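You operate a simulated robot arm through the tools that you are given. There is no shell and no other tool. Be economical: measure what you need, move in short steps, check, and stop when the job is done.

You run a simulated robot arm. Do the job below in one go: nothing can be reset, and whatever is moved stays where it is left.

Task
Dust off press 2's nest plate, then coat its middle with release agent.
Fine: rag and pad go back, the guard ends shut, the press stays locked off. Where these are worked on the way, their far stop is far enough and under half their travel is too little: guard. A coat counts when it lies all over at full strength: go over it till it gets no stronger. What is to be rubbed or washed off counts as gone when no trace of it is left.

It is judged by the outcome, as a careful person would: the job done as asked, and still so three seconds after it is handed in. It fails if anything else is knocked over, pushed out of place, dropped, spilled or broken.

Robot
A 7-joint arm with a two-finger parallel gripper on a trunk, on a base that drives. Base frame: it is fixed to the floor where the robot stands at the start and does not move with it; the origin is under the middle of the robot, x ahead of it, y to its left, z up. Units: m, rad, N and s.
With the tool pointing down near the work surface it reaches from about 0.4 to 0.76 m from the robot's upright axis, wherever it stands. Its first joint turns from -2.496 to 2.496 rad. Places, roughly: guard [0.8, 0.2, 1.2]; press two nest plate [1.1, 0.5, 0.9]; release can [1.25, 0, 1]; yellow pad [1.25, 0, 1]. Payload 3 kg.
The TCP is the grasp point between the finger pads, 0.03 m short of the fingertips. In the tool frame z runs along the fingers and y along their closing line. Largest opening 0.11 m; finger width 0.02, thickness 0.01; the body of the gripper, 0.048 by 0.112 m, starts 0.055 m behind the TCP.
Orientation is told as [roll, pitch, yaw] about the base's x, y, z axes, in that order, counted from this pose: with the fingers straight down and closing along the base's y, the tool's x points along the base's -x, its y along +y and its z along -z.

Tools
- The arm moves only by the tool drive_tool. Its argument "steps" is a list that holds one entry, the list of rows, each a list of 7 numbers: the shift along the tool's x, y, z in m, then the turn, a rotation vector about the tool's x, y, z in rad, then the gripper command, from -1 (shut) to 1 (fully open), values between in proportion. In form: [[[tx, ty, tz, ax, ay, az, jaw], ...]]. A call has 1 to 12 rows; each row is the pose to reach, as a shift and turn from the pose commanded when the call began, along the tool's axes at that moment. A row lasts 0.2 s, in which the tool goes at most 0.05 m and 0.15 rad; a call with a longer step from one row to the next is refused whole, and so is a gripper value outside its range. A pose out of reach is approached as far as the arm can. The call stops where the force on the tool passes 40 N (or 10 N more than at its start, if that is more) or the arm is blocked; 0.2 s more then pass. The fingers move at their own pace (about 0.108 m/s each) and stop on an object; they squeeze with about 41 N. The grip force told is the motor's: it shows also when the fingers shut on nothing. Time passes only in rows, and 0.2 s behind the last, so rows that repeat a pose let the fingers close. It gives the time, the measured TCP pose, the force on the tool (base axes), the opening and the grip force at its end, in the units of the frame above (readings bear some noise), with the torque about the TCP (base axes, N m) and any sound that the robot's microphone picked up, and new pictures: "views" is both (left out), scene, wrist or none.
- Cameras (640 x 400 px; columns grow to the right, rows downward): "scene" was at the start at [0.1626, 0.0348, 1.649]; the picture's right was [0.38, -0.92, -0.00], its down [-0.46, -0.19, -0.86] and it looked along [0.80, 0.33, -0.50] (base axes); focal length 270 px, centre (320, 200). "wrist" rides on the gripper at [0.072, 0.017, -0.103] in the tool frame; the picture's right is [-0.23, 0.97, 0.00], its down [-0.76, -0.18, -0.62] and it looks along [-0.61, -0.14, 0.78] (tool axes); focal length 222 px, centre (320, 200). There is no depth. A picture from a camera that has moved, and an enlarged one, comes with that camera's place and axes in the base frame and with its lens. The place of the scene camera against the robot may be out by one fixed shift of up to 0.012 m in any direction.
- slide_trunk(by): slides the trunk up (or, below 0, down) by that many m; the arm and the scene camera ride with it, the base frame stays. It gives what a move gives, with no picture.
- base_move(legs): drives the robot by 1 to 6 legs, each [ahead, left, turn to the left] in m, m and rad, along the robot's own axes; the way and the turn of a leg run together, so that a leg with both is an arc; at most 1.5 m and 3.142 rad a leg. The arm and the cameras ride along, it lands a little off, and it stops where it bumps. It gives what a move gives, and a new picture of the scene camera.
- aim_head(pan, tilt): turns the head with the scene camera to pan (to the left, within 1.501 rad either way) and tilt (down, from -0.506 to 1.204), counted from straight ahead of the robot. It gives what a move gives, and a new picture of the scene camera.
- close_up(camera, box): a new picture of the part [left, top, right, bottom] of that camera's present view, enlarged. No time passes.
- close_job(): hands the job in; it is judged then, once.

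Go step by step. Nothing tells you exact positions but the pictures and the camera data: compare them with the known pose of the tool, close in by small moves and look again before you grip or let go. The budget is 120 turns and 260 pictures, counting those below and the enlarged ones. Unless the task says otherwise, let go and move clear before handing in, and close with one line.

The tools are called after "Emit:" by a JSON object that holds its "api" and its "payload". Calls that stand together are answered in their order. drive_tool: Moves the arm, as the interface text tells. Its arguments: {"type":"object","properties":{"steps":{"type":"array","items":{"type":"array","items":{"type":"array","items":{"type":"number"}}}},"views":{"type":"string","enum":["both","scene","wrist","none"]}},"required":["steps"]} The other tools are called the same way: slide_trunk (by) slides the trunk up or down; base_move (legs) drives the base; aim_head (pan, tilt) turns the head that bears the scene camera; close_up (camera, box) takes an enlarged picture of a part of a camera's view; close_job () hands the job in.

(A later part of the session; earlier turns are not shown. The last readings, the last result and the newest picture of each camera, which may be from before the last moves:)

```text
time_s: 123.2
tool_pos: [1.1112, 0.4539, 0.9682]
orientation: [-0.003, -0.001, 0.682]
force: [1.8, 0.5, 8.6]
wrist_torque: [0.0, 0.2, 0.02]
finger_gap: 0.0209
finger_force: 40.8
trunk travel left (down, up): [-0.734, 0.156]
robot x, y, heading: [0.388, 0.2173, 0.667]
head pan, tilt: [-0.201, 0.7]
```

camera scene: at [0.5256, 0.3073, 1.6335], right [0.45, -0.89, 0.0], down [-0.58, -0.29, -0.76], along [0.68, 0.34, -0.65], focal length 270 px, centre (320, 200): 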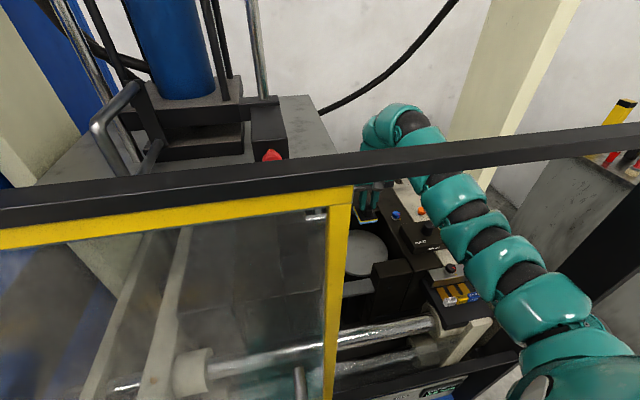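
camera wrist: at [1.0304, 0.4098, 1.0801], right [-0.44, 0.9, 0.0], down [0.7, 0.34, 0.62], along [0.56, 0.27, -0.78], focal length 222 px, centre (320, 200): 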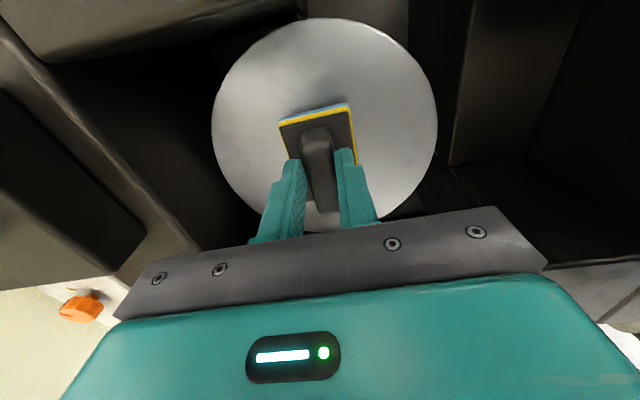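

Light contact (8.6 N). I'll spread over the middle with small strokes.

Emit:
{"api": "drive_tool", "payload": {"steps": [[[-0.015, 0, 0, 0, 0, 0, -1], [-0.015, 0.02, 0, 0, 0, 0, -1], [0.0, 0.02, 0, 0, 0, 0, -1], [0.018, 0.02, 0, 0, 0, 0, -1], [0.018, 0.0, 0, 0, 0, 0, -1], [0.0, 0.0, 0, 0, 0, 0, -1], [-0.015, -0.01, 0, 0, 0, 0, -1], [-0.015, -0.022, 0, 0, 0, 0, -1], [0.0, -0.022, 0, 0, 0, 0, -1], [0.018, -0.022, 0, 0, 0, 0, -1], [0.01, 0, 0, 0, 0, 0, -1], [0, 0, 0, 0, 0, 0, -1]]], "views": "none"}}

Emit:
{"api": "drive_tool", "payload": {"steps": [[[0, 0, -0.04, 0, 0, 0, -1], [0, 0, -0.08, 0, 0, 0, -1], [0, 0, -0.12, 0, 0, 0, -1], [-0.01, 0, -0.16, 0, 0, 0, -1], [-0.03, 0, -0.18, 0, 0, 0, -1], [-0.03, 0, -0.18, 0, 0, 0, -1]]], "views": "wrist"}}

Emit:
{"api": "close_up", "payload": {"camera": "wrist", "box": [230, 0, 410, 130]}}

Emit:
{"api": "close_up", "payload": {"camera": "scene", "box": [330, 210, 420, 290]}}

```text
time_s: 125.8
tool_pos: [1.1118, 0.4497, 0.9701]
orientation: [-0.003, -0.002, 0.678]
force: [-0.1, 0.5, -0.9]
wrist_torque: [0.03, -0.01, 0.02]
finger_gap: 0.0209
finger_force: 40.3
trunk travel left (down, up): [-0.734, 0.156]
robot x, y, heading: [0.3856, 0.2192, 0.668]
head pan, tilt: [-0.201, 0.7]
```

```text
time_s: 127.2
tool_pos: [1.1335, 0.4701, 1.1503]
orientation: [-0.001, 0.001, 0.68]
force: [-0.2, 0.3, -0.7]
wrist_torque: [0.02, -0.02, 0.03]
finger_gap: 0.021
finger_force: 41.1
trunk travel left (down, up): [-0.734, 0.156]
robot x, y, heading: [0.3832, 0.2177, 0.665]
head pan, tilt: [-0.201, 0.7]
camera wrist: at [1.0669, 0.4384, 1.2535], right [-0.44, 0.9, 0.0], down [0.7, 0.34, 0.62], along [0.56, 0.27, -0.78], focal length 222 px, centre (320, 200)
```

wrist: 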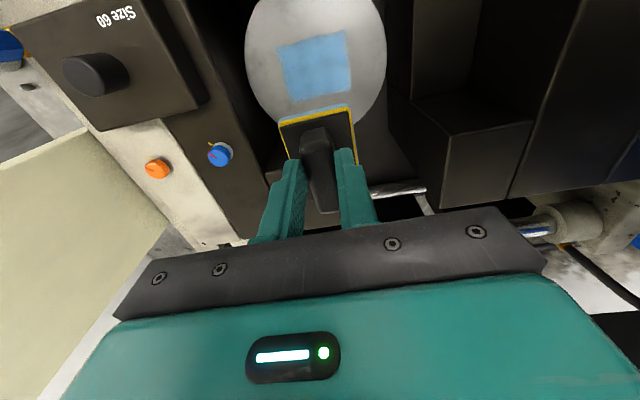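

```text
3.08 times, centred on (320, 65) of wrist
camera zoom: at [1.0669, 0.4384, 1.2535], right [-0.44, 0.9, 0.0], down [0.7, 0.34, 0.62], along [0.56, 0.27, -0.78], focal length 684 px, centre (320, 615)
```

zoom: 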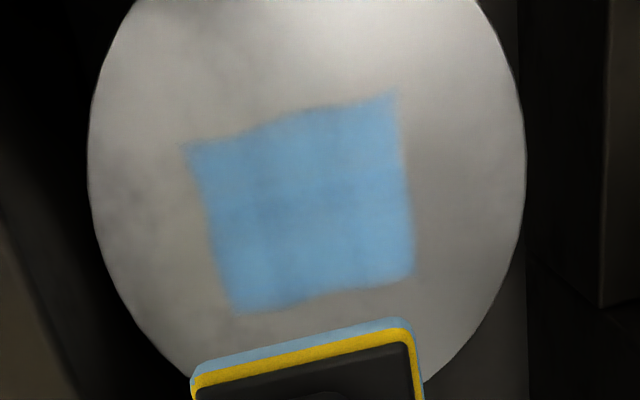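

```text
5.00 times, centred on (375, 250) of scene
camera zoom: at [0.5237, 0.3053, 1.6338], right [0.45, -0.89, 0.0], down [-0.58, -0.29, -0.77], along [0.68, 0.34, -0.64], focal length 1348 px, centre (45, -50)
```

zoom: 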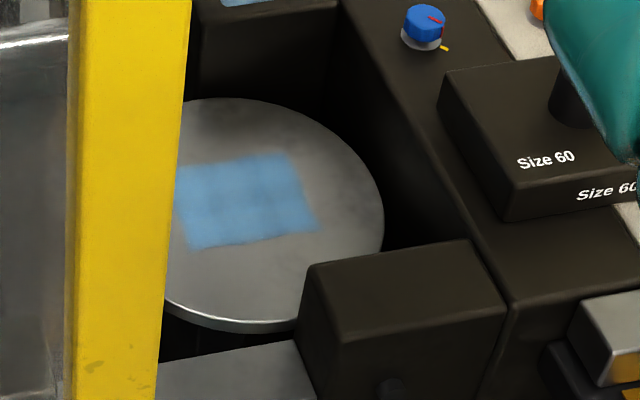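

A blue coat lies right in the middle, a little streaky. I'll go over it again with firmer contact to bring it to full strength.

Emit:
{"api": "drive_tool", "payload": {"steps": [[[0.015, 0, 0.04, 0, 0, 0, -1], [0.028, 0, 0.08, 0, 0, 0, -1], [0.028, 0, 0.12, 0, 0, 0, -1], [0.028, 0, 0.16, 0, 0, 0, -1], [0.028, 0, 0.178, 0, 0, 0, -1], [0.028, 0, 0.183, 0, 0, 0, -1], [0.028, 0, 0.183, 0, 0, 0, -1]]], "views": "none"}}

```text
time_s: 128.8
tool_pos: [1.1104, 0.455, 0.9674]
orientation: [-0.005, -0.006, 0.681]
force: [6.2, 4.5, 34.2]
wrist_torque: [-0.2, 0.32, 0.04]
finger_gap: 0.021
finger_force: 40.4
trunk travel left (down, up): [-0.734, 0.156]
robot x, y, heading: [0.3877, 0.2181, 0.669]
head pan, tilt: [-0.201, 0.7]
```

Emit:
{"api": "drive_tool", "payload": {"steps": [[[0, 0, -0.0015, 0, 0, 0, -1], [-0.015, 0, -0.0015, 0, 0, 0, -1], [-0.02, 0.01, -0.0015, 0, 0, 0, -1], [-0.02, 0.022, -0.0015, 0, 0, 0, -1], [0.0, 0.022, -0.0015, 0, 0, 0, -1], [0.02, 0.022, -0.0015, 0, 0, 0, -1], [0.02, 0.0, -0.0015, 0, 0, 0, -1], [0.02, -0.022, -0.0015, 0, 0, 0, -1], [0.0, -0.022, -0.0015, 0, 0, 0, -1], [-0.02, -0.022, -0.0015, 0, 0, 0, -1], [-0.02, 0, -0.0015, 0, 0, 0, -1], [0, 0, -0.0015, 0, 0, 0, -1]]], "views": "none"}}

Emit:
{"api": "drive_tool", "payload": {"steps": [[[0.02, 0, 0, 0, 0, 0, -1], [0.02, 0.022, 0, 0, 0, 0, -1], [0, 0.022, 0, 0, 0, 0, -1], [-0.02, 0.022, 0, 0, 0, 0, -1], [-0.02, 0, 0, 0, 0, 0, -1], [0, 0, 0, 0, 0, 0, -1], [0.02, 0, 0, 0, 0, 0, -1], [0.02, -0.022, 0, 0, 0, 0, -1], [0, -0.022, 0, 0, 0, 0, -1], [-0.02, -0.022, 0, 0, 0, 0, -1], [-0.01, 0, 0, 0, 0, 0, -1], [0, 0, 0, 0, 0, 0, -1]]], "views": "none"}}

Emit:
{"api": "drive_tool", "payload": {"steps": [[[0, 0, -0.04, 0, 0, 0, -1], [0, 0, -0.08, 0, 0, 0, -1], [0, 0, -0.12, 0, 0, 0, -1], [-0.01, 0, -0.16, 0, 0, 0, -1], [-0.03, 0, -0.18, 0, 0, 0, -1], [-0.03, 0, -0.18, 0, 0, 0, -1]]], "views": "none"}}

Emit:
{"api": "close_up", "payload": {"camera": "wrist", "box": [230, 0, 410, 130]}}

Emit:
{"api": "close_up", "payload": {"camera": "scene", "box": [330, 210, 420, 290]}}

```text
time_s: 131.4
tool_pos: [1.1124, 0.4549, 0.9673]
orientation: [-0.003, -0.001, 0.682]
force: [-0.1, 0.0, 14.4]
wrist_torque: [-0.01, -0.07, 0.04]
finger_gap: 0.0211
finger_force: 41.4
trunk travel left (down, up): [-0.734, 0.156]
robot x, y, heading: [0.3827, 0.2175, 0.669]
head pan, tilt: [-0.201, 0.7]
```

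```text
time_s: 134.0
tool_pos: [1.1111, 0.4528, 0.9676]
orientation: [-0.004, -0.004, 0.684]
force: [7.1, 4.8, 25.0]
wrist_torque: [0.01, -0.09, 0.05]
finger_gap: 0.0208
finger_force: 41.1
trunk travel left (down, up): [-0.734, 0.156]
robot x, y, heading: [0.3855, 0.2183, 0.668]
head pan, tilt: [-0.201, 0.7]
```

```text
time_s: 135.4
tool_pos: [1.136, 0.4721, 1.1461]
orientation: [-0.001, 0.002, 0.681]
force: [-0.4, 0.0, -0.1]
wrist_torque: [0.0, 0.0, 0.04]
finger_gap: 0.0209
finger_force: 40.7
trunk travel left (down, up): [-0.734, 0.156]
robot x, y, heading: [0.388, 0.2162, 0.665]
head pan, tilt: [-0.201, 0.7]
```

```text
3.08 times, centred on (320, 65) of wrist
camera zoom: at [1.0695, 0.4404, 1.2503], right [-0.44, 0.9, 0.0], down [0.7, 0.34, 0.62], along [0.56, 0.27, -0.78], focal length 684 px, centre (320, 615)
```

zoom: 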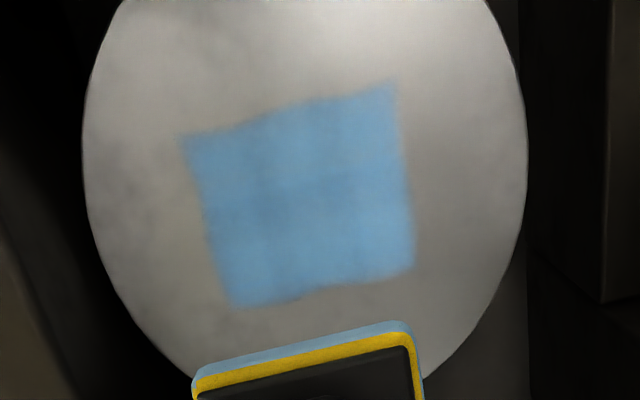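

```text
5.00 times, centred on (375, 250) of scene
camera zoom: at [0.5236, 0.3052, 1.6338], right [0.45, -0.89, 0.0], down [-0.58, -0.29, -0.77], along [0.68, 0.34, -0.64], focal length 1348 px, centre (45, -50)
```

zoom: 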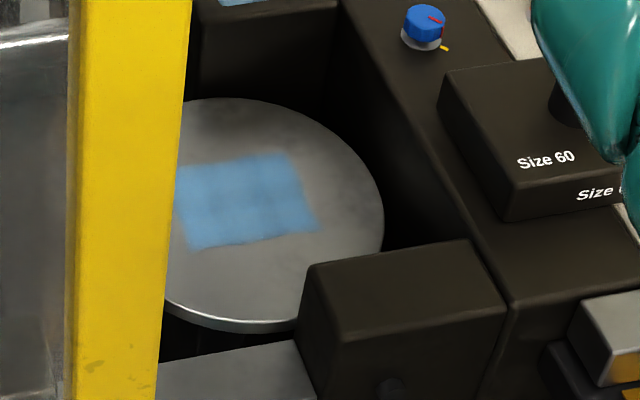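

The patch is fuller and its length didn't grow, so that looks like the set area. I'll do another pass with wider sideways strokes to make sure its edges are at full strength.

Emit:
{"api": "drive_tool", "payload": {"steps": [[[0.015, 0, 0.04, 0, 0, 0, -1], [0.031, 0, 0.08, 0, 0, 0, -1], [0.031, 0, 0.12, 0, 0, 0, -1], [0.031, 0, 0.16, 0, 0, 0, -1], [0.031, 0, 0.176, 0, 0, 0, -1], [0.031, 0, 0.18, 0, 0, 0, -1], [0.031, 0, 0.18, 0, 0, 0, -1]]], "views": "none"}}

Emit:
{"api": "drive_tool", "payload": {"steps": [[[0, -0.02, 0, 0, 0, 0, -1], [0, -0.036, 0, 0, 0, 0, -1], [-0.018, -0.036, 0, 0, 0, 0, -1], [0.0, -0.036, 0, 0, 0, 0, -1], [0.018, -0.036, 0, 0, 0, 0, -1], [0.018, -0.018, 0, 0, 0, 0, -1], [0.018, 0.0, 0, 0, 0, 0, -1], [0.018, 0.018, 0, 0, 0, 0, -1], [0.018, 0.034, 0, 0, 0, 0, -1], [0, 0.034, 0, 0, 0, 0, -1], [-0.018, 0.034, 0, 0, 0, 0, -1], [-0.018, 0.02, 0, 0, 0, 0, -1]]], "views": "none"}}

Emit:
{"api": "drive_tool", "payload": {"steps": [[[0, -0.02, 0, 0, 0, 0, -1], [0, -0.04, 0, 0, 0, 0, -1], [0, -0.055, 0, 0, 0, 0, -1], [0.018, -0.055, 0, 0, 0, 0, -1], [0.018, -0.035, 0, 0, 0, 0, -1], [0.018, -0.015, 0, 0, 0, 0, -1], [0.018, 0.012, 0, 0, 0, 0, -1], [0.018, -0.02, 0, 0, 0, 0, -1]]], "views": "none"}}

Emit:
{"api": "drive_tool", "payload": {"steps": [[[0, 0, -0.04, 0, 0, 0, -1], [0, 0, -0.08, 0, 0, 0, -1], [0, 0, -0.12, 0, 0, 0, -1], [-0.01, 0, -0.16, 0, 0, 0, -1], [-0.03, 0, -0.18, 0, 0, 0, -1], [-0.03, 0, -0.18, 0, 0, 0, -1]]], "views": "none"}}

Emit:
{"api": "close_up", "payload": {"camera": "wrist", "box": [230, 0, 410, 130]}}

Emit:
{"api": "close_up", "payload": {"camera": "scene", "box": [330, 210, 420, 290]}}

```text
time_s: 137.0
tool_pos: [1.1104, 0.452, 0.9687]
orientation: [-0.003, -0.004, 0.681]
force: [5.1, 3.0, 25.7]
wrist_torque: [-0.01, 0.12, 0.02]
finger_gap: 0.0209
finger_force: 41.0
trunk travel left (down, up): [-0.734, 0.156]
robot x, y, heading: [0.3868, 0.2145, 0.668]
head pan, tilt: [-0.201, 0.7]
```

```text
time_s: 138.3
tool_pos: [1.1184, 0.4164, 0.969]
orientation: [-0.01, -0.006, 0.676]
force: [-3.0, 0.0, 9.9]
wrist_torque: [-0.09, 0.47, -0.02]
finger_gap: 0.0211
finger_force: 41.1
trunk travel left (down, up): [-0.734, 0.156]
robot x, y, heading: [0.3828, 0.2155, 0.672]
head pan, tilt: [-0.201, 0.7]
stopped in row 6: the force on the tool passed its limit at 42 N (the readings are from after the stop); the commanded pose is now the measured one
```

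```text
time_s: 140.1
tool_pos: [1.117, 0.39, 0.9699]
orientation: [-0.007, -0.007, 0.678]
force: [-0.6, 4.0, 11.8]
wrist_torque: [0.03, 0.11, -0.04]
finger_gap: 0.0211
finger_force: 40.6
trunk travel left (down, up): [-0.734, 0.156]
robot x, y, heading: [0.3846, 0.2197, 0.665]
head pan, tilt: [-0.201, 0.7]
```

```text
time_s: 141.5
tool_pos: [1.1418, 0.4085, 1.1475]
orientation: [-0.009, -0.005, 0.675]
force: [0.4, 0.2, -0.6]
wrist_torque: [0.02, 0.03, 0.01]
finger_gap: 0.0209
finger_force: 40.6
out of reach, approached as far as the arm can: row 1, 2, 3
trunk travel left (down, up): [-0.734, 0.156]
robot x, y, heading: [0.3872, 0.2194, 0.673]
head pan, tilt: [-0.201, 0.7]
```

```text
3.08 times, centred on (320, 65) of wrist
camera zoom: at [1.0744, 0.3771, 1.2516], right [-0.43, 0.9, -0.01], down [0.7, 0.34, 0.63], along [0.57, 0.27, -0.78], focal length 684 px, centre (320, 615)
```

zoom: 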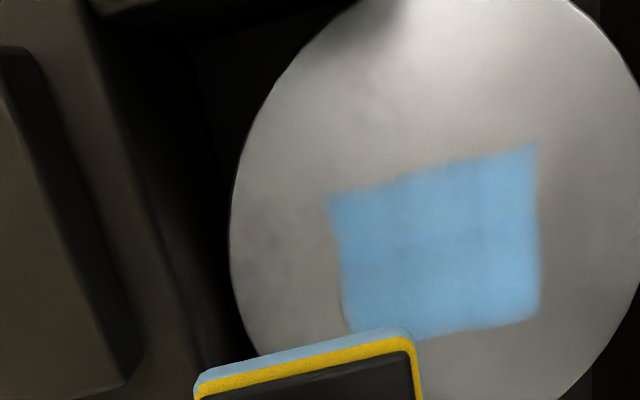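

```text
5.00 times, centred on (375, 250) of scene
camera zoom: at [0.5235, 0.3058, 1.6338], right [0.45, -0.89, 0.0], down [-0.58, -0.29, -0.76], along [0.68, 0.34, -0.64], focal length 1348 px, centre (45, -50)
```

zoom: 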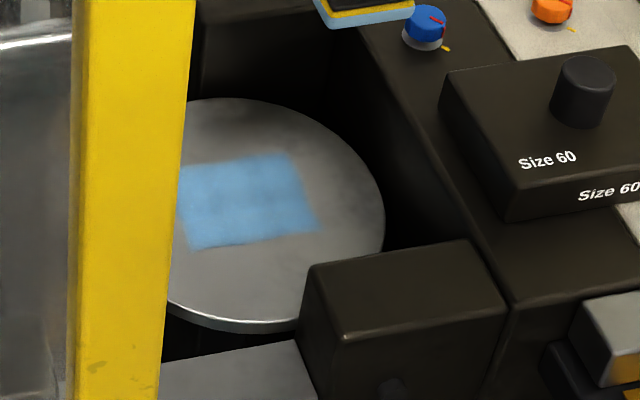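

The outline stays the same, so that is the set area. I'll do one more full pass, including the left half, and compare strength.

Emit:
{"api": "drive_tool", "payload": {"steps": [[[-0.003, 0.02, 0.03, 0.009, 0.005, 0, -1], [-0.007, 0.04, 0.06, 0.009, 0.005, 0, -1], [-0.007, 0.052, 0.1, 0.009, 0.005, 0, -1], [-0.007, 0.052, 0.14, 0.009, 0.005, 0, -1], [-0.007, 0.052, 0.17, 0.009, 0.005, 0, -1], [-0.007, 0.052, 0.18, 0.009, 0.005, 0, -1], [-0.007, 0.052, 0.18, 0.009, 0.005, 0, -1]]], "views": "none"}}

Emit:
{"api": "drive_tool", "payload": {"steps": [[[0, 0.015, 0, 0, 0, 0, -1], [0, 0.03, 0, 0, 0, 0, -1], [-0.012, 0.03, 0, 0, 0, 0, -1], [-0.012, 0.015, 0, 0, 0, 0, -1], [-0.012, 0.0, 0, 0, 0, 0, -1], [-0.012, -0.015, 0, 0, 0, 0, -1], [-0.012, -0.03, 0, 0, 0, 0, -1], [0.0, -0.03, 0, 0, 0, 0, -1], [0.0, -0.015, 0, 0, 0, 0, -1], [0.0, 0.0, 0, 0, 0, 0, -1], [0.0, 0.015, 0, 0, 0, 0, -1], [0.0, 0.03, 0, 0, 0, 0, -1]]], "views": "none"}}

Emit:
{"api": "drive_tool", "payload": {"steps": [[[0.013, 0, 0, 0, 0, 0, -1], [0.013, -0.015, 0, 0, 0, 0, -1], [0.013, -0.03, 0, 0, 0, 0, -1], [0.013, -0.045, 0, 0, 0, 0, -1], [0.013, -0.06, 0, 0, 0, 0, -1], [0, -0.06, 0, 0, 0, 0, -1], [0, -0.045, 0, 0, 0, 0, -1], [0, -0.03, 0, 0, 0, 0, -1]]], "views": "none"}}

Emit:
{"api": "drive_tool", "payload": {"steps": [[[0, 0, -0.04, 0, 0, 0, -1], [0, 0, -0.08, 0, 0, 0, -1], [0, 0, -0.12, 0, 0, 0, -1], [-0.01, 0, -0.16, 0, 0, 0, -1], [-0.03, 0, -0.18, 0, 0, 0, -1], [-0.03, 0, -0.18, 0, 0, 0, -1]]], "views": "none"}}

Emit:
{"api": "close_up", "payload": {"camera": "wrist", "box": [230, 0, 410, 130]}}

Emit:
{"api": "close_up", "payload": {"camera": "scene", "box": [330, 210, 420, 290]}}

```text
time_s: 143.1
tool_pos: [1.1115, 0.4536, 0.9687]
orientation: [-0.019, -0.003, 0.675]
force: [2.1, 0.0, 12.5]
wrist_torque: [0.33, 0.14, -0.03]
finger_gap: 0.0211
finger_force: 41.0
trunk travel left (down, up): [-0.734, 0.156]
robot x, y, heading: [0.3845, 0.2181, 0.668]
head pan, tilt: [-0.201, 0.7]
```

```text
time_s: 145.7
tool_pos: [1.0949, 0.4761, 0.9692]
orientation: [-0.017, -0.002, 0.674]
force: [2.2, -4.8, 21.6]
wrist_torque: [-0.13, -0.03, 0.0]
finger_gap: 0.0209
finger_force: 41.4
trunk travel left (down, up): [-0.734, 0.156]
robot x, y, heading: [0.386, 0.2171, 0.672]
head pan, tilt: [-0.201, 0.7]
```

```text
time_s: 147.5
tool_pos: [1.1142, 0.4524, 0.967]
orientation: [-0.017, 0.0, 0.675]
force: [-0.3, 0.0, -0.5]
wrist_torque: [0.01, 0.04, -0.01]
finger_gap: 0.0215
finger_force: 41.2
trunk travel left (down, up): [-0.734, 0.156]
robot x, y, heading: [0.3858, 0.2161, 0.669]
head pan, tilt: [-0.201, 0.7]
```

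```text
time_s: 148.9
tool_pos: [1.1353, 0.4735, 1.1492]
orientation: [-0.017, 0.0, 0.675]
force: [-0.2, -0.3, -0.6]
wrist_torque: [-0.04, -0.01, 0.02]
finger_gap: 0.0215
finger_force: 41.4
trunk travel left (down, up): [-0.734, 0.156]
robot x, y, heading: [0.385, 0.2185, 0.666]
head pan, tilt: [-0.201, 0.7]
```

```text
3.08 times, centred on (320, 65) of wrist
camera zoom: at [1.0669, 0.4431, 1.2531], right [-0.43, 0.9, -0.02], down [0.7, 0.35, 0.63], along [0.57, 0.26, -0.78], focal length 684 px, centre (320, 615)
```

zoom: 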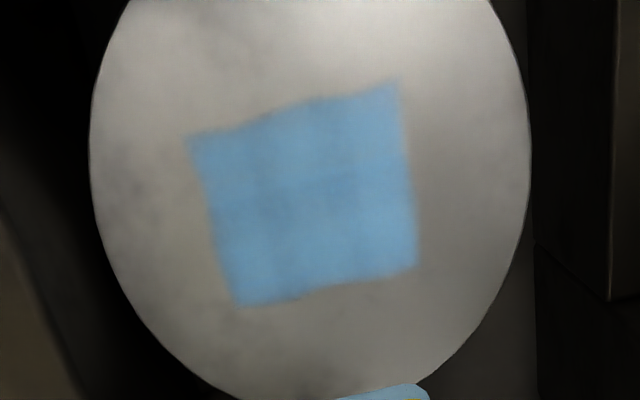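

```text
5.00 times, centred on (375, 250) of scene
camera zoom: at [0.5237, 0.3053, 1.6338], right [0.45, -0.89, 0.0], down [-0.58, -0.29, -0.77], along [0.68, 0.34, -0.64], focal length 1348 px, centre (45, -50)
```

zoom: 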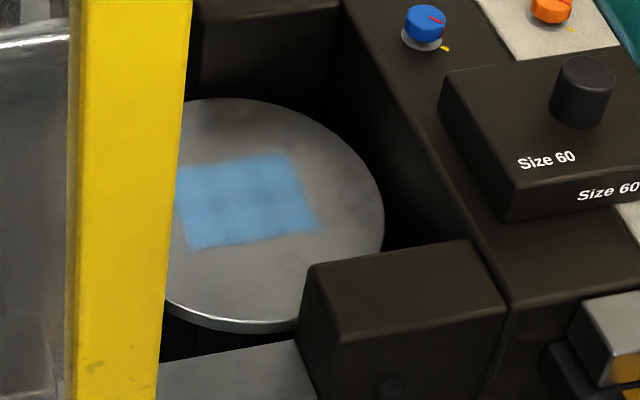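

The coat looks the same as before, so it is at full strength. But the pad seems to have shifted in the grip, so I'll check.

Emit:
{"api": "close_up", "payload": {"camera": "wrist", "box": [220, 60, 440, 230]}}

Emit:
{"api": "aim_head", "payload": {"pan": -0.3, "tilt": 0.55}}

```text
2.35 times, centred on (330, 145) of wrist
camera zoom: at [1.0669, 0.4431, 1.2531], right [-0.43, 0.9, -0.02], down [0.7, 0.35, 0.63], along [0.57, 0.26, -0.78], focal length 523 px, centre (296, 329)
```

zoom: 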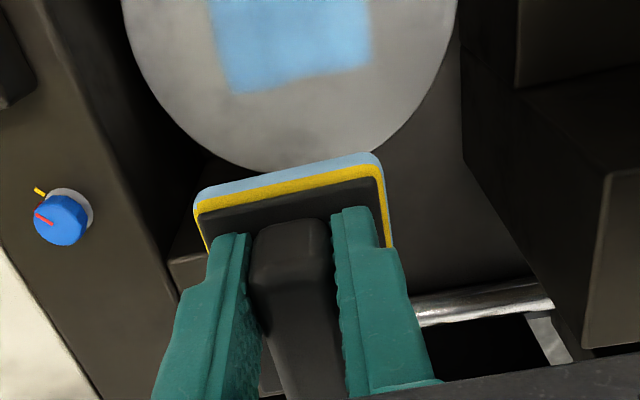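

```text
time_s: 149.6
tool_pos: [1.1349, 0.4736, 1.1489]
orientation: [-0.018, -0.001, 0.675]
force: [-0.7, 0.6, -1.0]
wrist_torque: [0.0, -0.03, -0.01]
finger_gap: 0.0213
finger_force: 40.9
trunk travel left (down, up): [-0.734, 0.156]
robot x, y, heading: [0.3876, 0.2194, 0.667]
head pan, tilt: [-0.3, 0.55]
camera scene: at [0.5319, 0.3001, 1.6469], right [0.36, -0.93, 0.0], down [-0.49, -0.19, -0.85], along [0.8, 0.31, -0.52], focal length 270 px, centre (320, 200)
```

scene: 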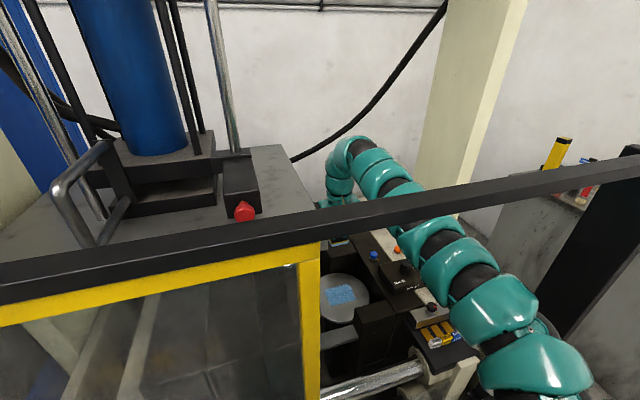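

The pad sits differently in the grip now, with its near end nearer the camera. I'll back out of the press as before and inspect it from the scene camera.

Emit:
{"api": "base_move", "payload": {"legs": [[-0.52, 0, 0.01], [0, 0, -0.8]]}}

Emit:
{"api": "close_up", "payload": {"camera": "scene", "box": [280, 80, 440, 220]}}

```text
time_s: 154.8
tool_pos: [0.6733, -0.4767, 1.1485]
orientation: [-0.019, -0.001, -0.134]
force: [0.2, 0.5, -0.2]
wrist_torque: [0.01, -0.01, 0.0]
finger_gap: 0.0211
finger_force: 41.2
trunk travel left (down, up): [-0.734, 0.156]
robot x, y, heading: [-0.0254, -0.1112, -0.142]
head pan, tilt: [-0.3, 0.55]
camera scene: at [0.1315, -0.1614, 1.6469], right [-0.43, -0.9, 0.0], down [-0.47, 0.22, -0.85], along [0.77, -0.36, -0.52], focal length 270 px, centre (320, 200)
```

scene: 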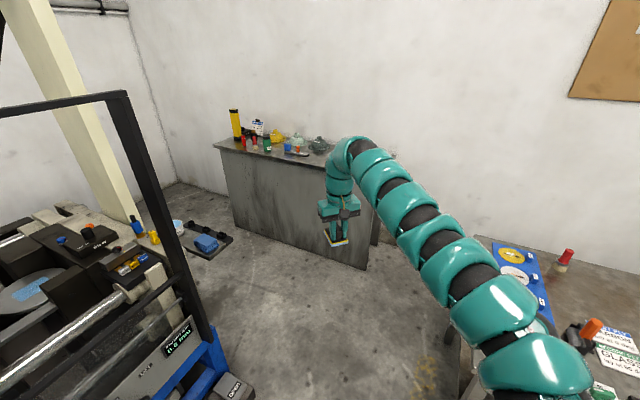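

```text
2.86 times, centred on (360, 150) of scene
camera zoom: at [0.1315, -0.1614, 1.6469], right [-0.43, -0.9, 0.0], down [-0.47, 0.22, -0.85], along [0.77, -0.36, -0.52], focal length 770 px, centre (206, 343)
```

zoom: 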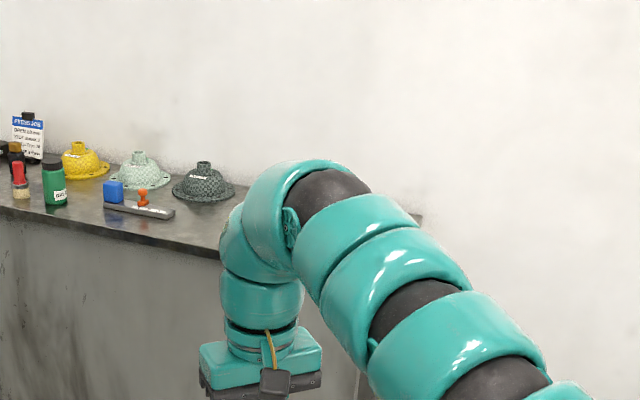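

Emit:
{"api": "close_up", "payload": {"camera": "scene", "box": [305, 195, 375, 255]}}

Emit:
{"api": "close_up", "payload": {"camera": "wrist", "box": [0, 0, 640, 400]}}

```text
6.67 times, centred on (340, 225) of scene
camera zoom: at [0.1315, -0.1614, 1.6469], right [-0.43, -0.9, 0.0], down [-0.47, 0.22, -0.85], along [0.77, -0.36, -0.52], focal length 1797 px, centre (187, 33)
```

zoom: 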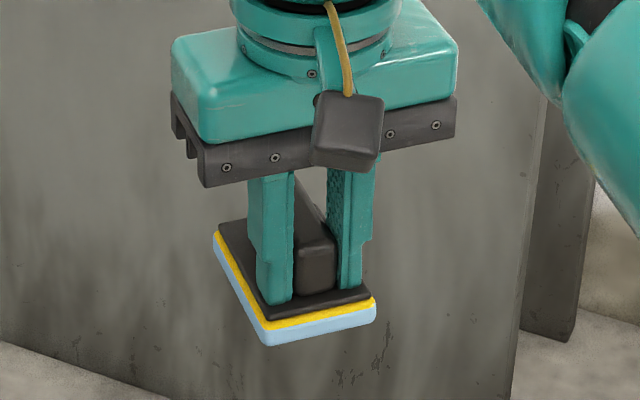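

```text
1.00 times, centred on (320, 200) of wrist (not enlarged: the box is as wide or as high as the picture)
camera zoom: at [0.6047, -0.449, 1.2527], right [0.36, 0.93, -0.02], down [0.73, -0.27, 0.63], along [0.58, -0.23, -0.78], focal length 222 px, centre (320, 200)
```

zoom: 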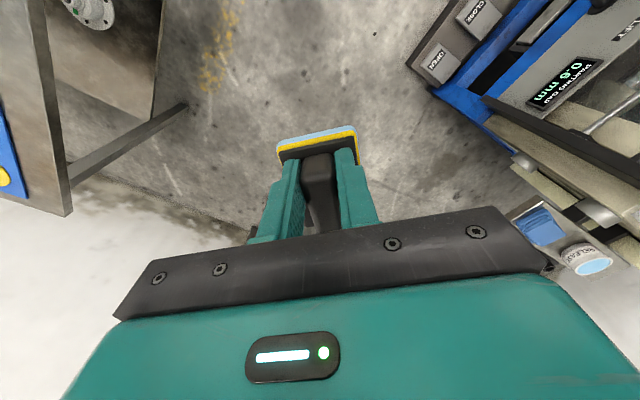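

The pad is still level but has slid about 1.5 cm forward and slightly up in the grip, and it is held firmly. I'll drive back to the shelf stand and put it down with that offset allowed for.

Emit:
{"api": "base_move", "payload": {"legs": [[0.579, -0.141, 0], [0, 0, 0.832]]}}

Emit:
{"api": "aim_head", "payload": {"pan": -0.1, "tilt": 0.85}}

```text
time_s: 160.3
tool_pos: [1.265, -0.0476, 1.1488]
orientation: [-0.016, 0.004, 0.71]
force: [0.0, 0.1, -1.6]
wrist_torque: [-0.05, -0.01, 0.0]
finger_gap: 0.0211
finger_force: 40.9
trunk travel left (down, up): [-0.734, 0.156]
robot x, y, heading: [0.5258, -0.3314, 0.704]
head pan, tilt: [-0.3, 0.55]
camera scene: at [0.6688, -0.2425, 1.6469], right [0.39, -0.92, 0.0], down [-0.48, -0.2, -0.85], along [0.78, 0.33, -0.52], focal length 270 px, centre (320, 200)
```

scene: 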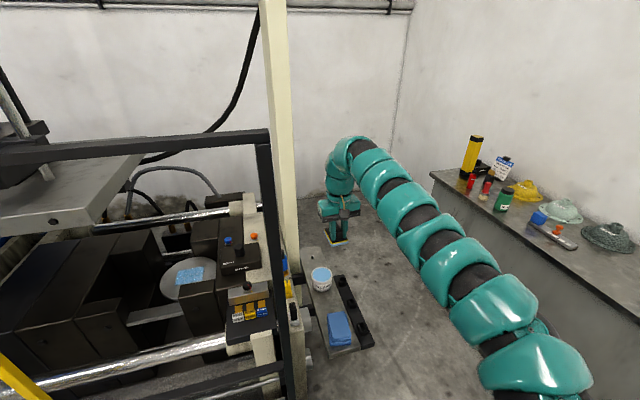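

```text
time_s: 161.1
tool_pos: [1.2656, -0.0479, 1.1483]
orientation: [-0.018, 0.001, 0.71]
force: [-0.1, -0.2, 0.1]
wrist_torque: [0.0, 0.03, -0.02]
finger_gap: 0.0214
finger_force: 40.6
trunk travel left (down, up): [-0.734, 0.156]
robot x, y, heading: [0.5224, -0.3285, 0.703]
head pan, tilt: [-0.099, 0.85]
camera scene: at [0.6507, -0.2337, 1.6216], right [0.57, -0.82, 0.0], down [-0.62, -0.43, -0.66], along [0.54, 0.37, -0.75], focal length 270 px, centre (320, 200)
```

scene: 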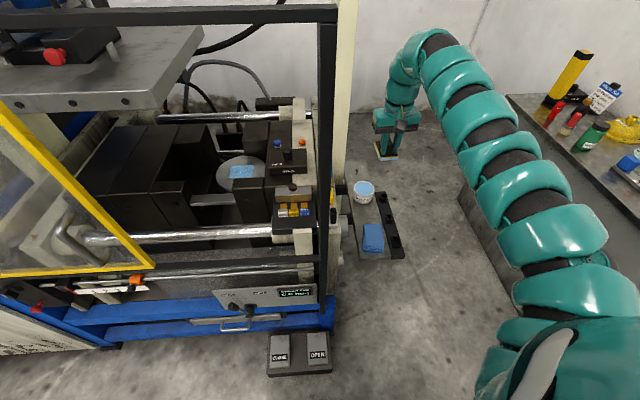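

Emit:
{"api": "drive_tool", "payload": {"steps": [[[0.02, 0.015, 0.02, -0.018, 0, -0.022, -1], [0.04, 0.03, 0.05, -0.018, 0, -0.022, -1], [0.05, 0.0355, 0.09, -0.018, 0, -0.022, -1], [0.05, 0.0355, 0.13, -0.018, 0, -0.022, -1], [0.05, 0.0355, 0.165, -0.018, 0, -0.022, -1], [0.05, 0.0355, 0.18, -0.018, 0, -0.022, -1], [0.05, 0.0355, 0.18, -0.018, 0, -0.022, -1]]], "views": "wrist"}}

Emit:
{"api": "close_up", "payload": {"camera": "scene", "box": [330, 160, 410, 260]}}

```text
time_s: 162.7
tool_pos: [1.2041, -0.0567, 0.9693]
orientation: [0.0, -0.001, 0.733]
force: [-0.5, 0.4, -0.9]
wrist_torque: [0.02, -0.04, -0.02]
finger_gap: 0.0212
finger_force: 40.3
out of reach, approached as far as the arm can: row 3, 4, 5
trunk travel left (down, up): [-0.734, 0.156]
robot x, y, heading: [0.5241, -0.3309, 0.701]
head pan, tilt: [-0.099, 0.85]
camera wrist: at [1.1386, -0.0921, 1.0733], right [-0.48, 0.88, 0.0], down [0.68, 0.38, 0.62], along [0.55, 0.3, -0.78], focal length 222 px, centre (320, 200)
```

wrist: 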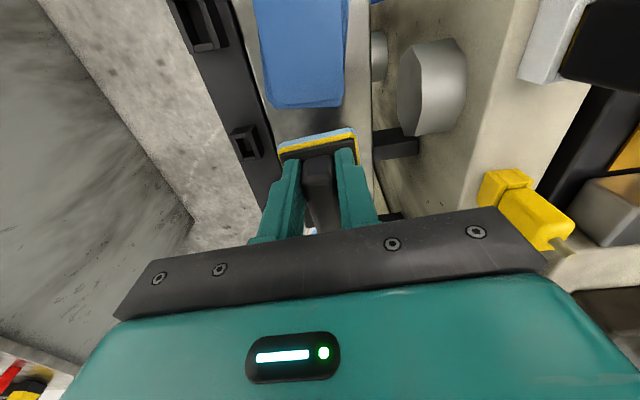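

```text
4.00 times, centred on (370, 210) of scene
camera zoom: at [0.6481, -0.2325, 1.6217], right [0.57, -0.82, 0.0], down [-0.62, -0.43, -0.66], along [0.54, 0.37, -0.75], focal length 1078 px, centre (120, 160)
```

zoom: 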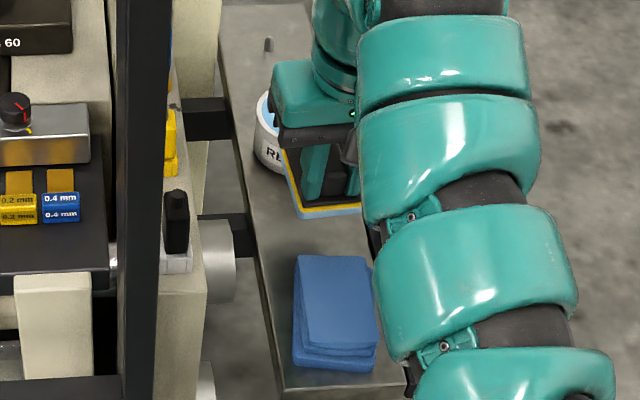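

The pad is over its place, with the rag close in front and the can behind. I'll shift forward 6 mm and lower to contact.

Emit:
{"api": "drive_tool", "payload": {"steps": [[[-0.006, 0, 0.01, 0, 0, 0, -1], [-0.006, 0, 0.02, 0, 0, 0, -1], [-0.006, 0, 0.028, 0, 0, 0, -1], [-0.006, 0, 0.028, 0, 0, 0, -1]]], "views": "wrist"}}

Emit:
{"api": "close_up", "payload": {"camera": "wrist", "box": [220, 60, 420, 220]}}

Emit:
{"api": "close_up", "payload": {"camera": "scene", "box": [350, 170, 410, 240]}}

```text
time_s: 163.7
tool_pos: [1.2117, -0.0521, 0.9401]
orientation: [0.002, 0.003, 0.733]
force: [0.0, 0.2, -0.5]
wrist_torque: [0.0, -0.02, 0.02]
finger_gap: 0.0212
finger_force: 41.1
trunk travel left (down, up): [-0.734, 0.156]
robot x, y, heading: [0.5272, -0.3282, 0.698]
head pan, tilt: [-0.099, 0.85]
camera wrist: at [1.146, -0.0879, 1.0445], right [-0.48, 0.88, 0.0], down [0.69, 0.38, 0.62], along [0.54, 0.3, -0.78], focal length 222 px, centre (320, 200)
```

wrist: 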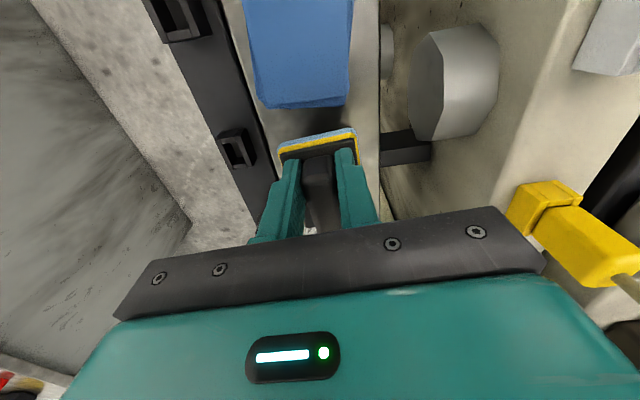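

```text
2.50 times, centred on (320, 140) of wrist
camera zoom: at [1.146, -0.0879, 1.0445], right [-0.48, 0.88, 0.0], down [0.69, 0.38, 0.62], along [0.54, 0.3, -0.78], focal length 555 px, centre (320, 350)
```

zoom: 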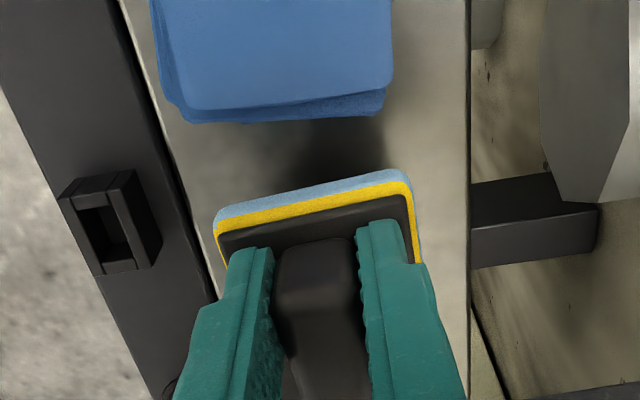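

```text
5.71 times, centred on (380, 205) of scene
camera zoom: at [0.6506, -0.2339, 1.6215], right [0.57, -0.82, 0.0], down [-0.62, -0.43, -0.66], along [0.54, 0.37, -0.75], focal length 1540 px, centre (-23, 171)
```

zoom: 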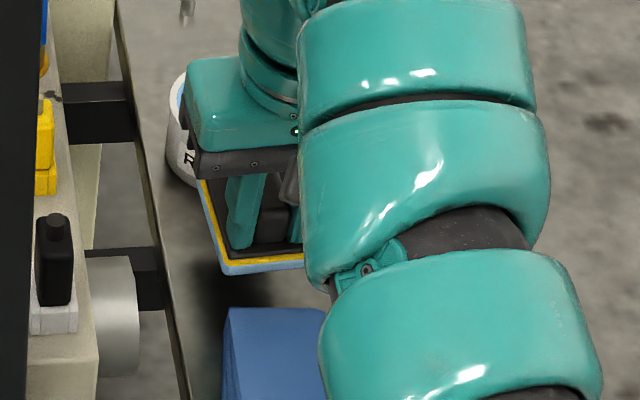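

I'll correct back 8 mm and left 8 mm to match the original corner, then lower to touch.

Emit:
{"api": "drive_tool", "payload": {"steps": [[[0.008, 0.008, 0, 0, 0, 0, -1], [0.008, 0.008, 0.006, 0, 0, 0, -1], [0.008, 0.008, 0.012, 0, 0, 0, -1], [0.008, 0.008, 0.016, 0, 0, 0, -1], [0.008, 0.008, 0.016, 0, 0, 0, -1]]], "views": "none"}}

Emit:
{"api": "close_up", "payload": {"camera": "wrist", "box": [220, 60, 420, 220]}}

Emit:
{"api": "close_up", "payload": {"camera": "scene", "box": [350, 170, 410, 240]}}

```text
time_s: 164.9
tool_pos: [1.1985, -0.052, 0.9246]
orientation: [0.001, -0.001, 0.734]
force: [-0.5, 0.1, -1.2]
wrist_torque: [-0.01, 0.02, 0.01]
finger_gap: 0.0214
finger_force: 40.9
trunk travel left (down, up): [-0.734, 0.156]
robot x, y, heading: [0.5263, -0.3319, 0.704]
head pan, tilt: [-0.099, 0.85]
```

```text
2.50 times, centred on (320, 140) of wrist
camera zoom: at [1.1337, -0.0882, 1.0279], right [-0.48, 0.88, 0.0], down [0.69, 0.38, 0.62], along [0.55, 0.3, -0.78], focal length 555 px, centre (320, 350)
```

zoom: 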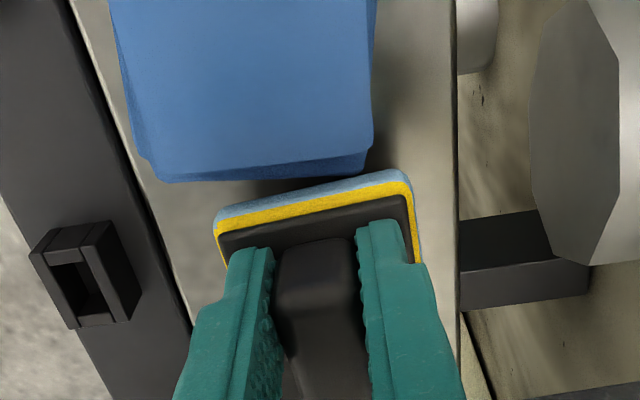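

```text
5.71 times, centred on (380, 205) of scene
camera zoom: at [0.6504, -0.2337, 1.6215], right [0.57, -0.82, 0.0], down [-0.62, -0.43, -0.66], along [0.54, 0.37, -0.75], focal length 1540 px, centre (-23, 171)
```

zoom: 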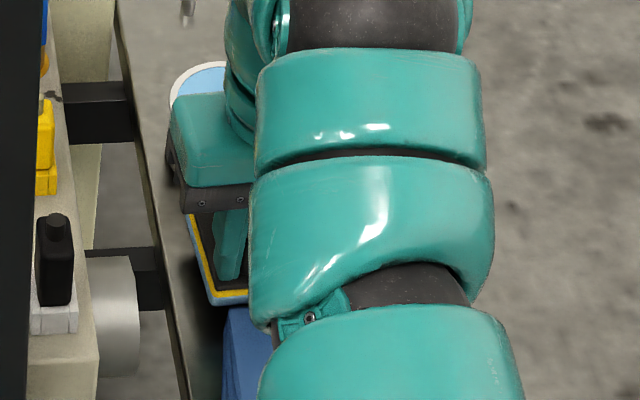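

Emit:
{"api": "drive_tool", "payload": {"steps": [[[-0.004, 0, 0.0, 0, 0, 0, -1], [-0.004, 0, 0.003, 0, 0, 0, -1], [-0.004, 0, 0.006, 0, 0, 0, -1], [-0.004, 0, 0.006, 0, 0, 0, -1]]], "views": "none"}}

Emit:
{"api": "close_up", "payload": {"camera": "wrist", "box": [220, 60, 420, 220]}}

```text
time_s: 165.9
tool_pos: [1.203, -0.0498, 0.9175]
orientation: [0.001, 0.002, 0.732]
force: [0.8, -0.4, -1.1]
wrist_torque: [-0.04, 0.01, -0.01]
finger_gap: 0.0213
finger_force: 41.2
trunk travel left (down, up): [-0.734, 0.156]
robot x, y, heading: [0.5258, -0.3304, 0.706]
head pan, tilt: [-0.099, 0.85]
```

```text
2.50 times, centred on (320, 140) of wrist
camera zoom: at [1.1376, -0.0848, 1.0217], right [-0.48, 0.88, 0.0], down [0.69, 0.38, 0.62], along [0.54, 0.3, -0.78], focal length 555 px, centre (320, 350)
```

zoom: 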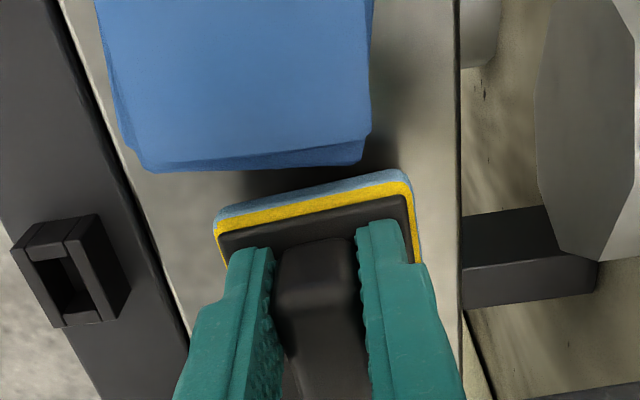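

Still above the shelf and clear of the rag. I'll keep lowering in small steps.

Emit:
{"api": "drive_tool", "payload": {"steps": [[[0, 0, 0.003, 0, 0, 0, -1], [0, 0, 0.006, 0, 0, 0, -1], [0, 0, 0.006, 0, 0, 0, -1]]], "views": "none"}}

Emit:
{"api": "close_up", "payload": {"camera": "wrist", "box": [220, 60, 420, 220]}}

```text
time_s: 166.7
tool_pos: [1.2028, -0.0491, 0.9123]
orientation: [0.0, 0.001, 0.733]
force: [-0.1, -0.3, -1.6]
wrist_torque: [0.01, -0.01, -0.02]
finger_gap: 0.0214
finger_force: 41.4
trunk travel left (down, up): [-0.734, 0.156]
robot x, y, heading: [0.5296, -0.3279, 0.705]
head pan, tilt: [-0.099, 0.85]
```

```text
2.50 times, centred on (320, 140) of wrist
camera zoom: at [1.1376, -0.0844, 1.0162], right [-0.48, 0.88, 0.0], down [0.69, 0.38, 0.62], along [0.55, 0.3, -0.78], focal length 555 px, centre (320, 350)
```

zoom: 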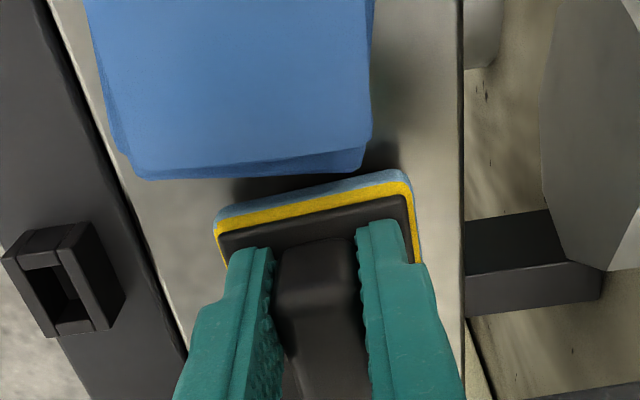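

Emit:
{"api": "drive_tool", "payload": {"steps": [[[-0.004, 0, 0.0, 0, 0, 0, -1], [-0.004, 0, 0.003, 0, 0, 0, -1], [-0.004, 0, 0.006, 0, 0, 0, -1], [-0.004, 0, 0.006, 0, 0, 0, -1]]], "views": "none"}}

Emit:
{"api": "close_up", "payload": {"camera": "wrist", "box": [220, 60, 420, 220]}}

```text
time_s: 167.7
tool_pos: [1.2052, -0.0464, 0.9064]
orientation: [0.0, 0.001, 0.733]
force: [0.2, -0.2, -1.4]
wrist_torque: [0.03, -0.02, 0.0]
finger_gap: 0.0209
finger_force: 41.3
trunk travel left (down, up): [-0.734, 0.156]
robot x, y, heading: [0.5262, -0.3294, 0.704]
head pan, tilt: [-0.099, 0.85]
```

```text
2.50 times, centred on (320, 140) of wrist
camera zoom: at [1.1407, -0.081, 1.011], right [-0.48, 0.88, 0.0], down [0.69, 0.38, 0.62], along [0.55, 0.3, -0.78], focal length 555 px, centre (320, 350)
```

zoom: 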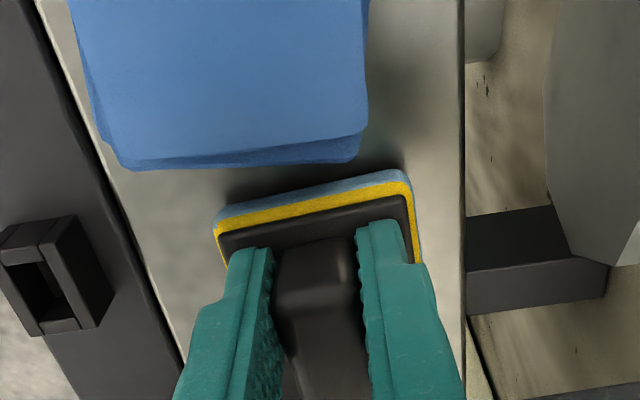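

Emit:
{"api": "drive_tool", "payload": {"steps": [[[0, 0, 0.002, 0, 0, 0, -1], [0, 0, 0.004, 0, 0, 0, -1], [0, 0, 0.006, 0, 0, 0, -1], [0, 0, 0.006, 0, 0, 0, -1]]], "views": "none"}}

Emit:
{"api": "close_up", "payload": {"camera": "wrist", "box": [220, 60, 420, 220]}}

Emit:
{"api": "close_up", "payload": {"camera": "scene", "box": [350, 170, 410, 240]}}

```text
time_s: 168.7
tool_pos: [1.2051, -0.0455, 0.9051]
orientation: [-0.002, -0.008, 0.731]
force: [8.5, 1.6, 37.2]
wrist_torque: [-0.22, 0.14, 0.06]
finger_gap: 0.0214
finger_force: 40.8
trunk travel left (down, up): [-0.734, 0.156]
robot x, y, heading: [0.5288, -0.3337, 0.703]
head pan, tilt: [-0.099, 0.85]
```

```text
2.50 times, centred on (320, 140) of wrist
camera zoom: at [1.1393, -0.0818, 1.0083], right [-0.48, 0.88, 0.0], down [0.68, 0.37, 0.63], along [0.55, 0.3, -0.78], focal length 555 px, centre (320, 350)
```

zoom: 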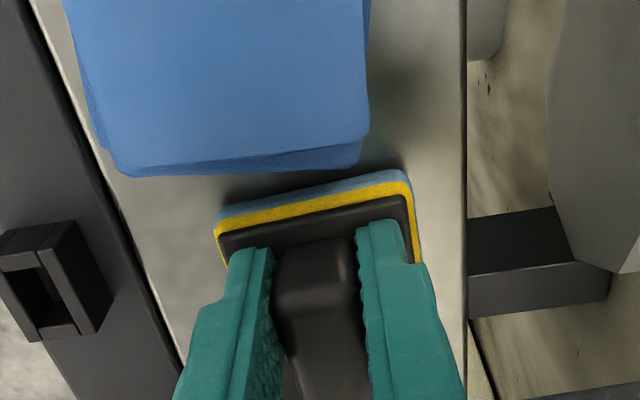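

```text
5.71 times, centred on (380, 205) of scene
camera zoom: at [0.6474, -0.2354, 1.6224], right [0.57, -0.82, 0.0], down [-0.62, -0.43, -0.66], along [0.55, 0.38, -0.75], focal length 1540 px, centre (-23, 171)
```

zoom: 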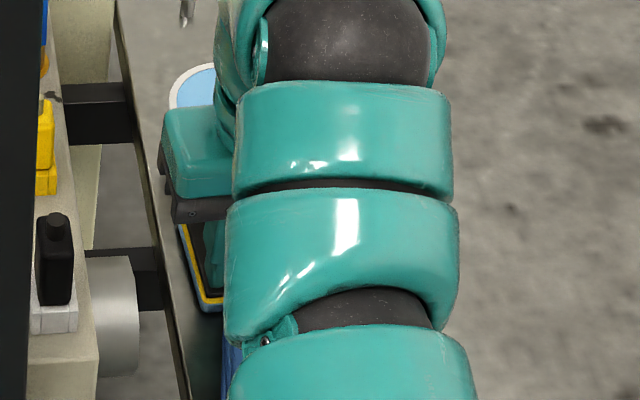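

The pad is down on the shelf. I'll ease the pressure, open and lift straight up.

Emit:
{"api": "drive_tool", "payload": {"steps": [[[0, 0, -0.004, 0, 0, 0, -1], [0, 0, -0.004, 0, 0, 0, -0.4], [0, 0, -0.004, 0, 0, 0, -0.3], [0, 0, -0.004, 0, 0, 0, -0.3], [0, 0, -0.03, 0, 0, 0, -0.3], [0, 0, -0.07, 0, 0, 0, -0.3], [0, 0, -0.11, 0, 0, 0, -0.3], [0, 0, -0.15, 0, 0, 0, -0.3]]], "views": "wrist"}}

Emit:
{"api": "close_up", "payload": {"camera": "wrist", "box": [260, 20, 420, 220]}}

Emit:
{"api": "close_up", "payload": {"camera": "scene", "box": [330, 160, 410, 260]}}

```text
time_s: 170.5
tool_pos: [1.2099, -0.0467, 1.0094]
orientation: [-0.001, 0.005, 0.732]
force: [-0.6, 0.2, -0.2]
wrist_torque: [-0.01, 0.0, 0.0]
finger_gap: 0.0385
finger_force: 0.1
out of reach, approached as far as the arm can: row 8
trunk travel left (down, up): [-0.734, 0.156]
robot x, y, heading: [0.5269, -0.3287, 0.706]
head pan, tilt: [-0.099, 0.85]
camera wrist: at [1.1451, -0.082, 1.1143], right [-0.48, 0.88, 0.0], down [0.69, 0.38, 0.62], along [0.54, 0.3, -0.78], focal length 222 px, centre (320, 200)
```

wrist: 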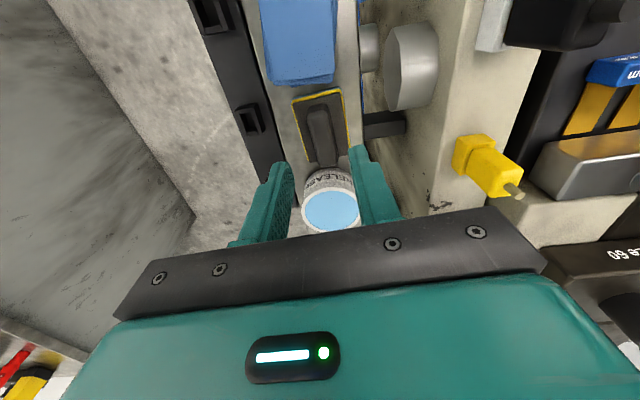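

```text
2.00 times, centred on (340, 120) of wrist
camera zoom: at [1.1451, -0.082, 1.1143], right [-0.48, 0.88, 0.0], down [0.69, 0.38, 0.62], along [0.54, 0.3, -0.78], focal length 444 px, centre (280, 360)
```

zoom: 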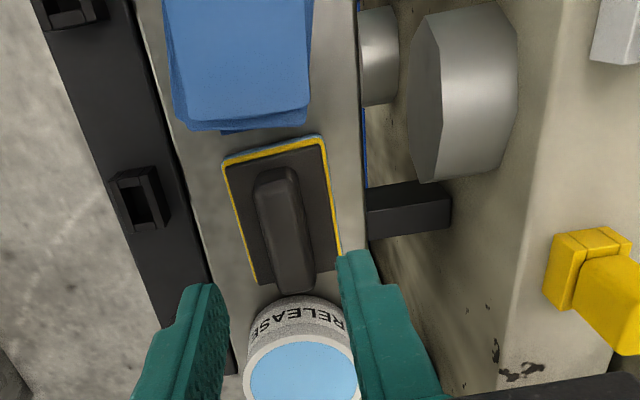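

```text
4.00 times, centred on (370, 210) of scene
camera zoom: at [0.6505, -0.2334, 1.6215], right [0.57, -0.82, 0.0], down [-0.62, -0.43, -0.66], along [0.54, 0.37, -0.75], focal length 1078 px, centre (120, 160)
```

zoom: 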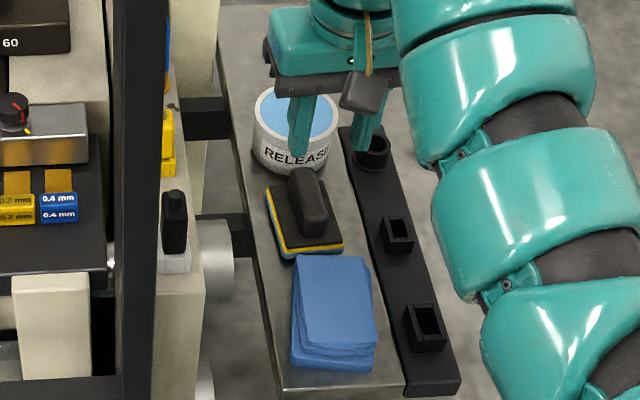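

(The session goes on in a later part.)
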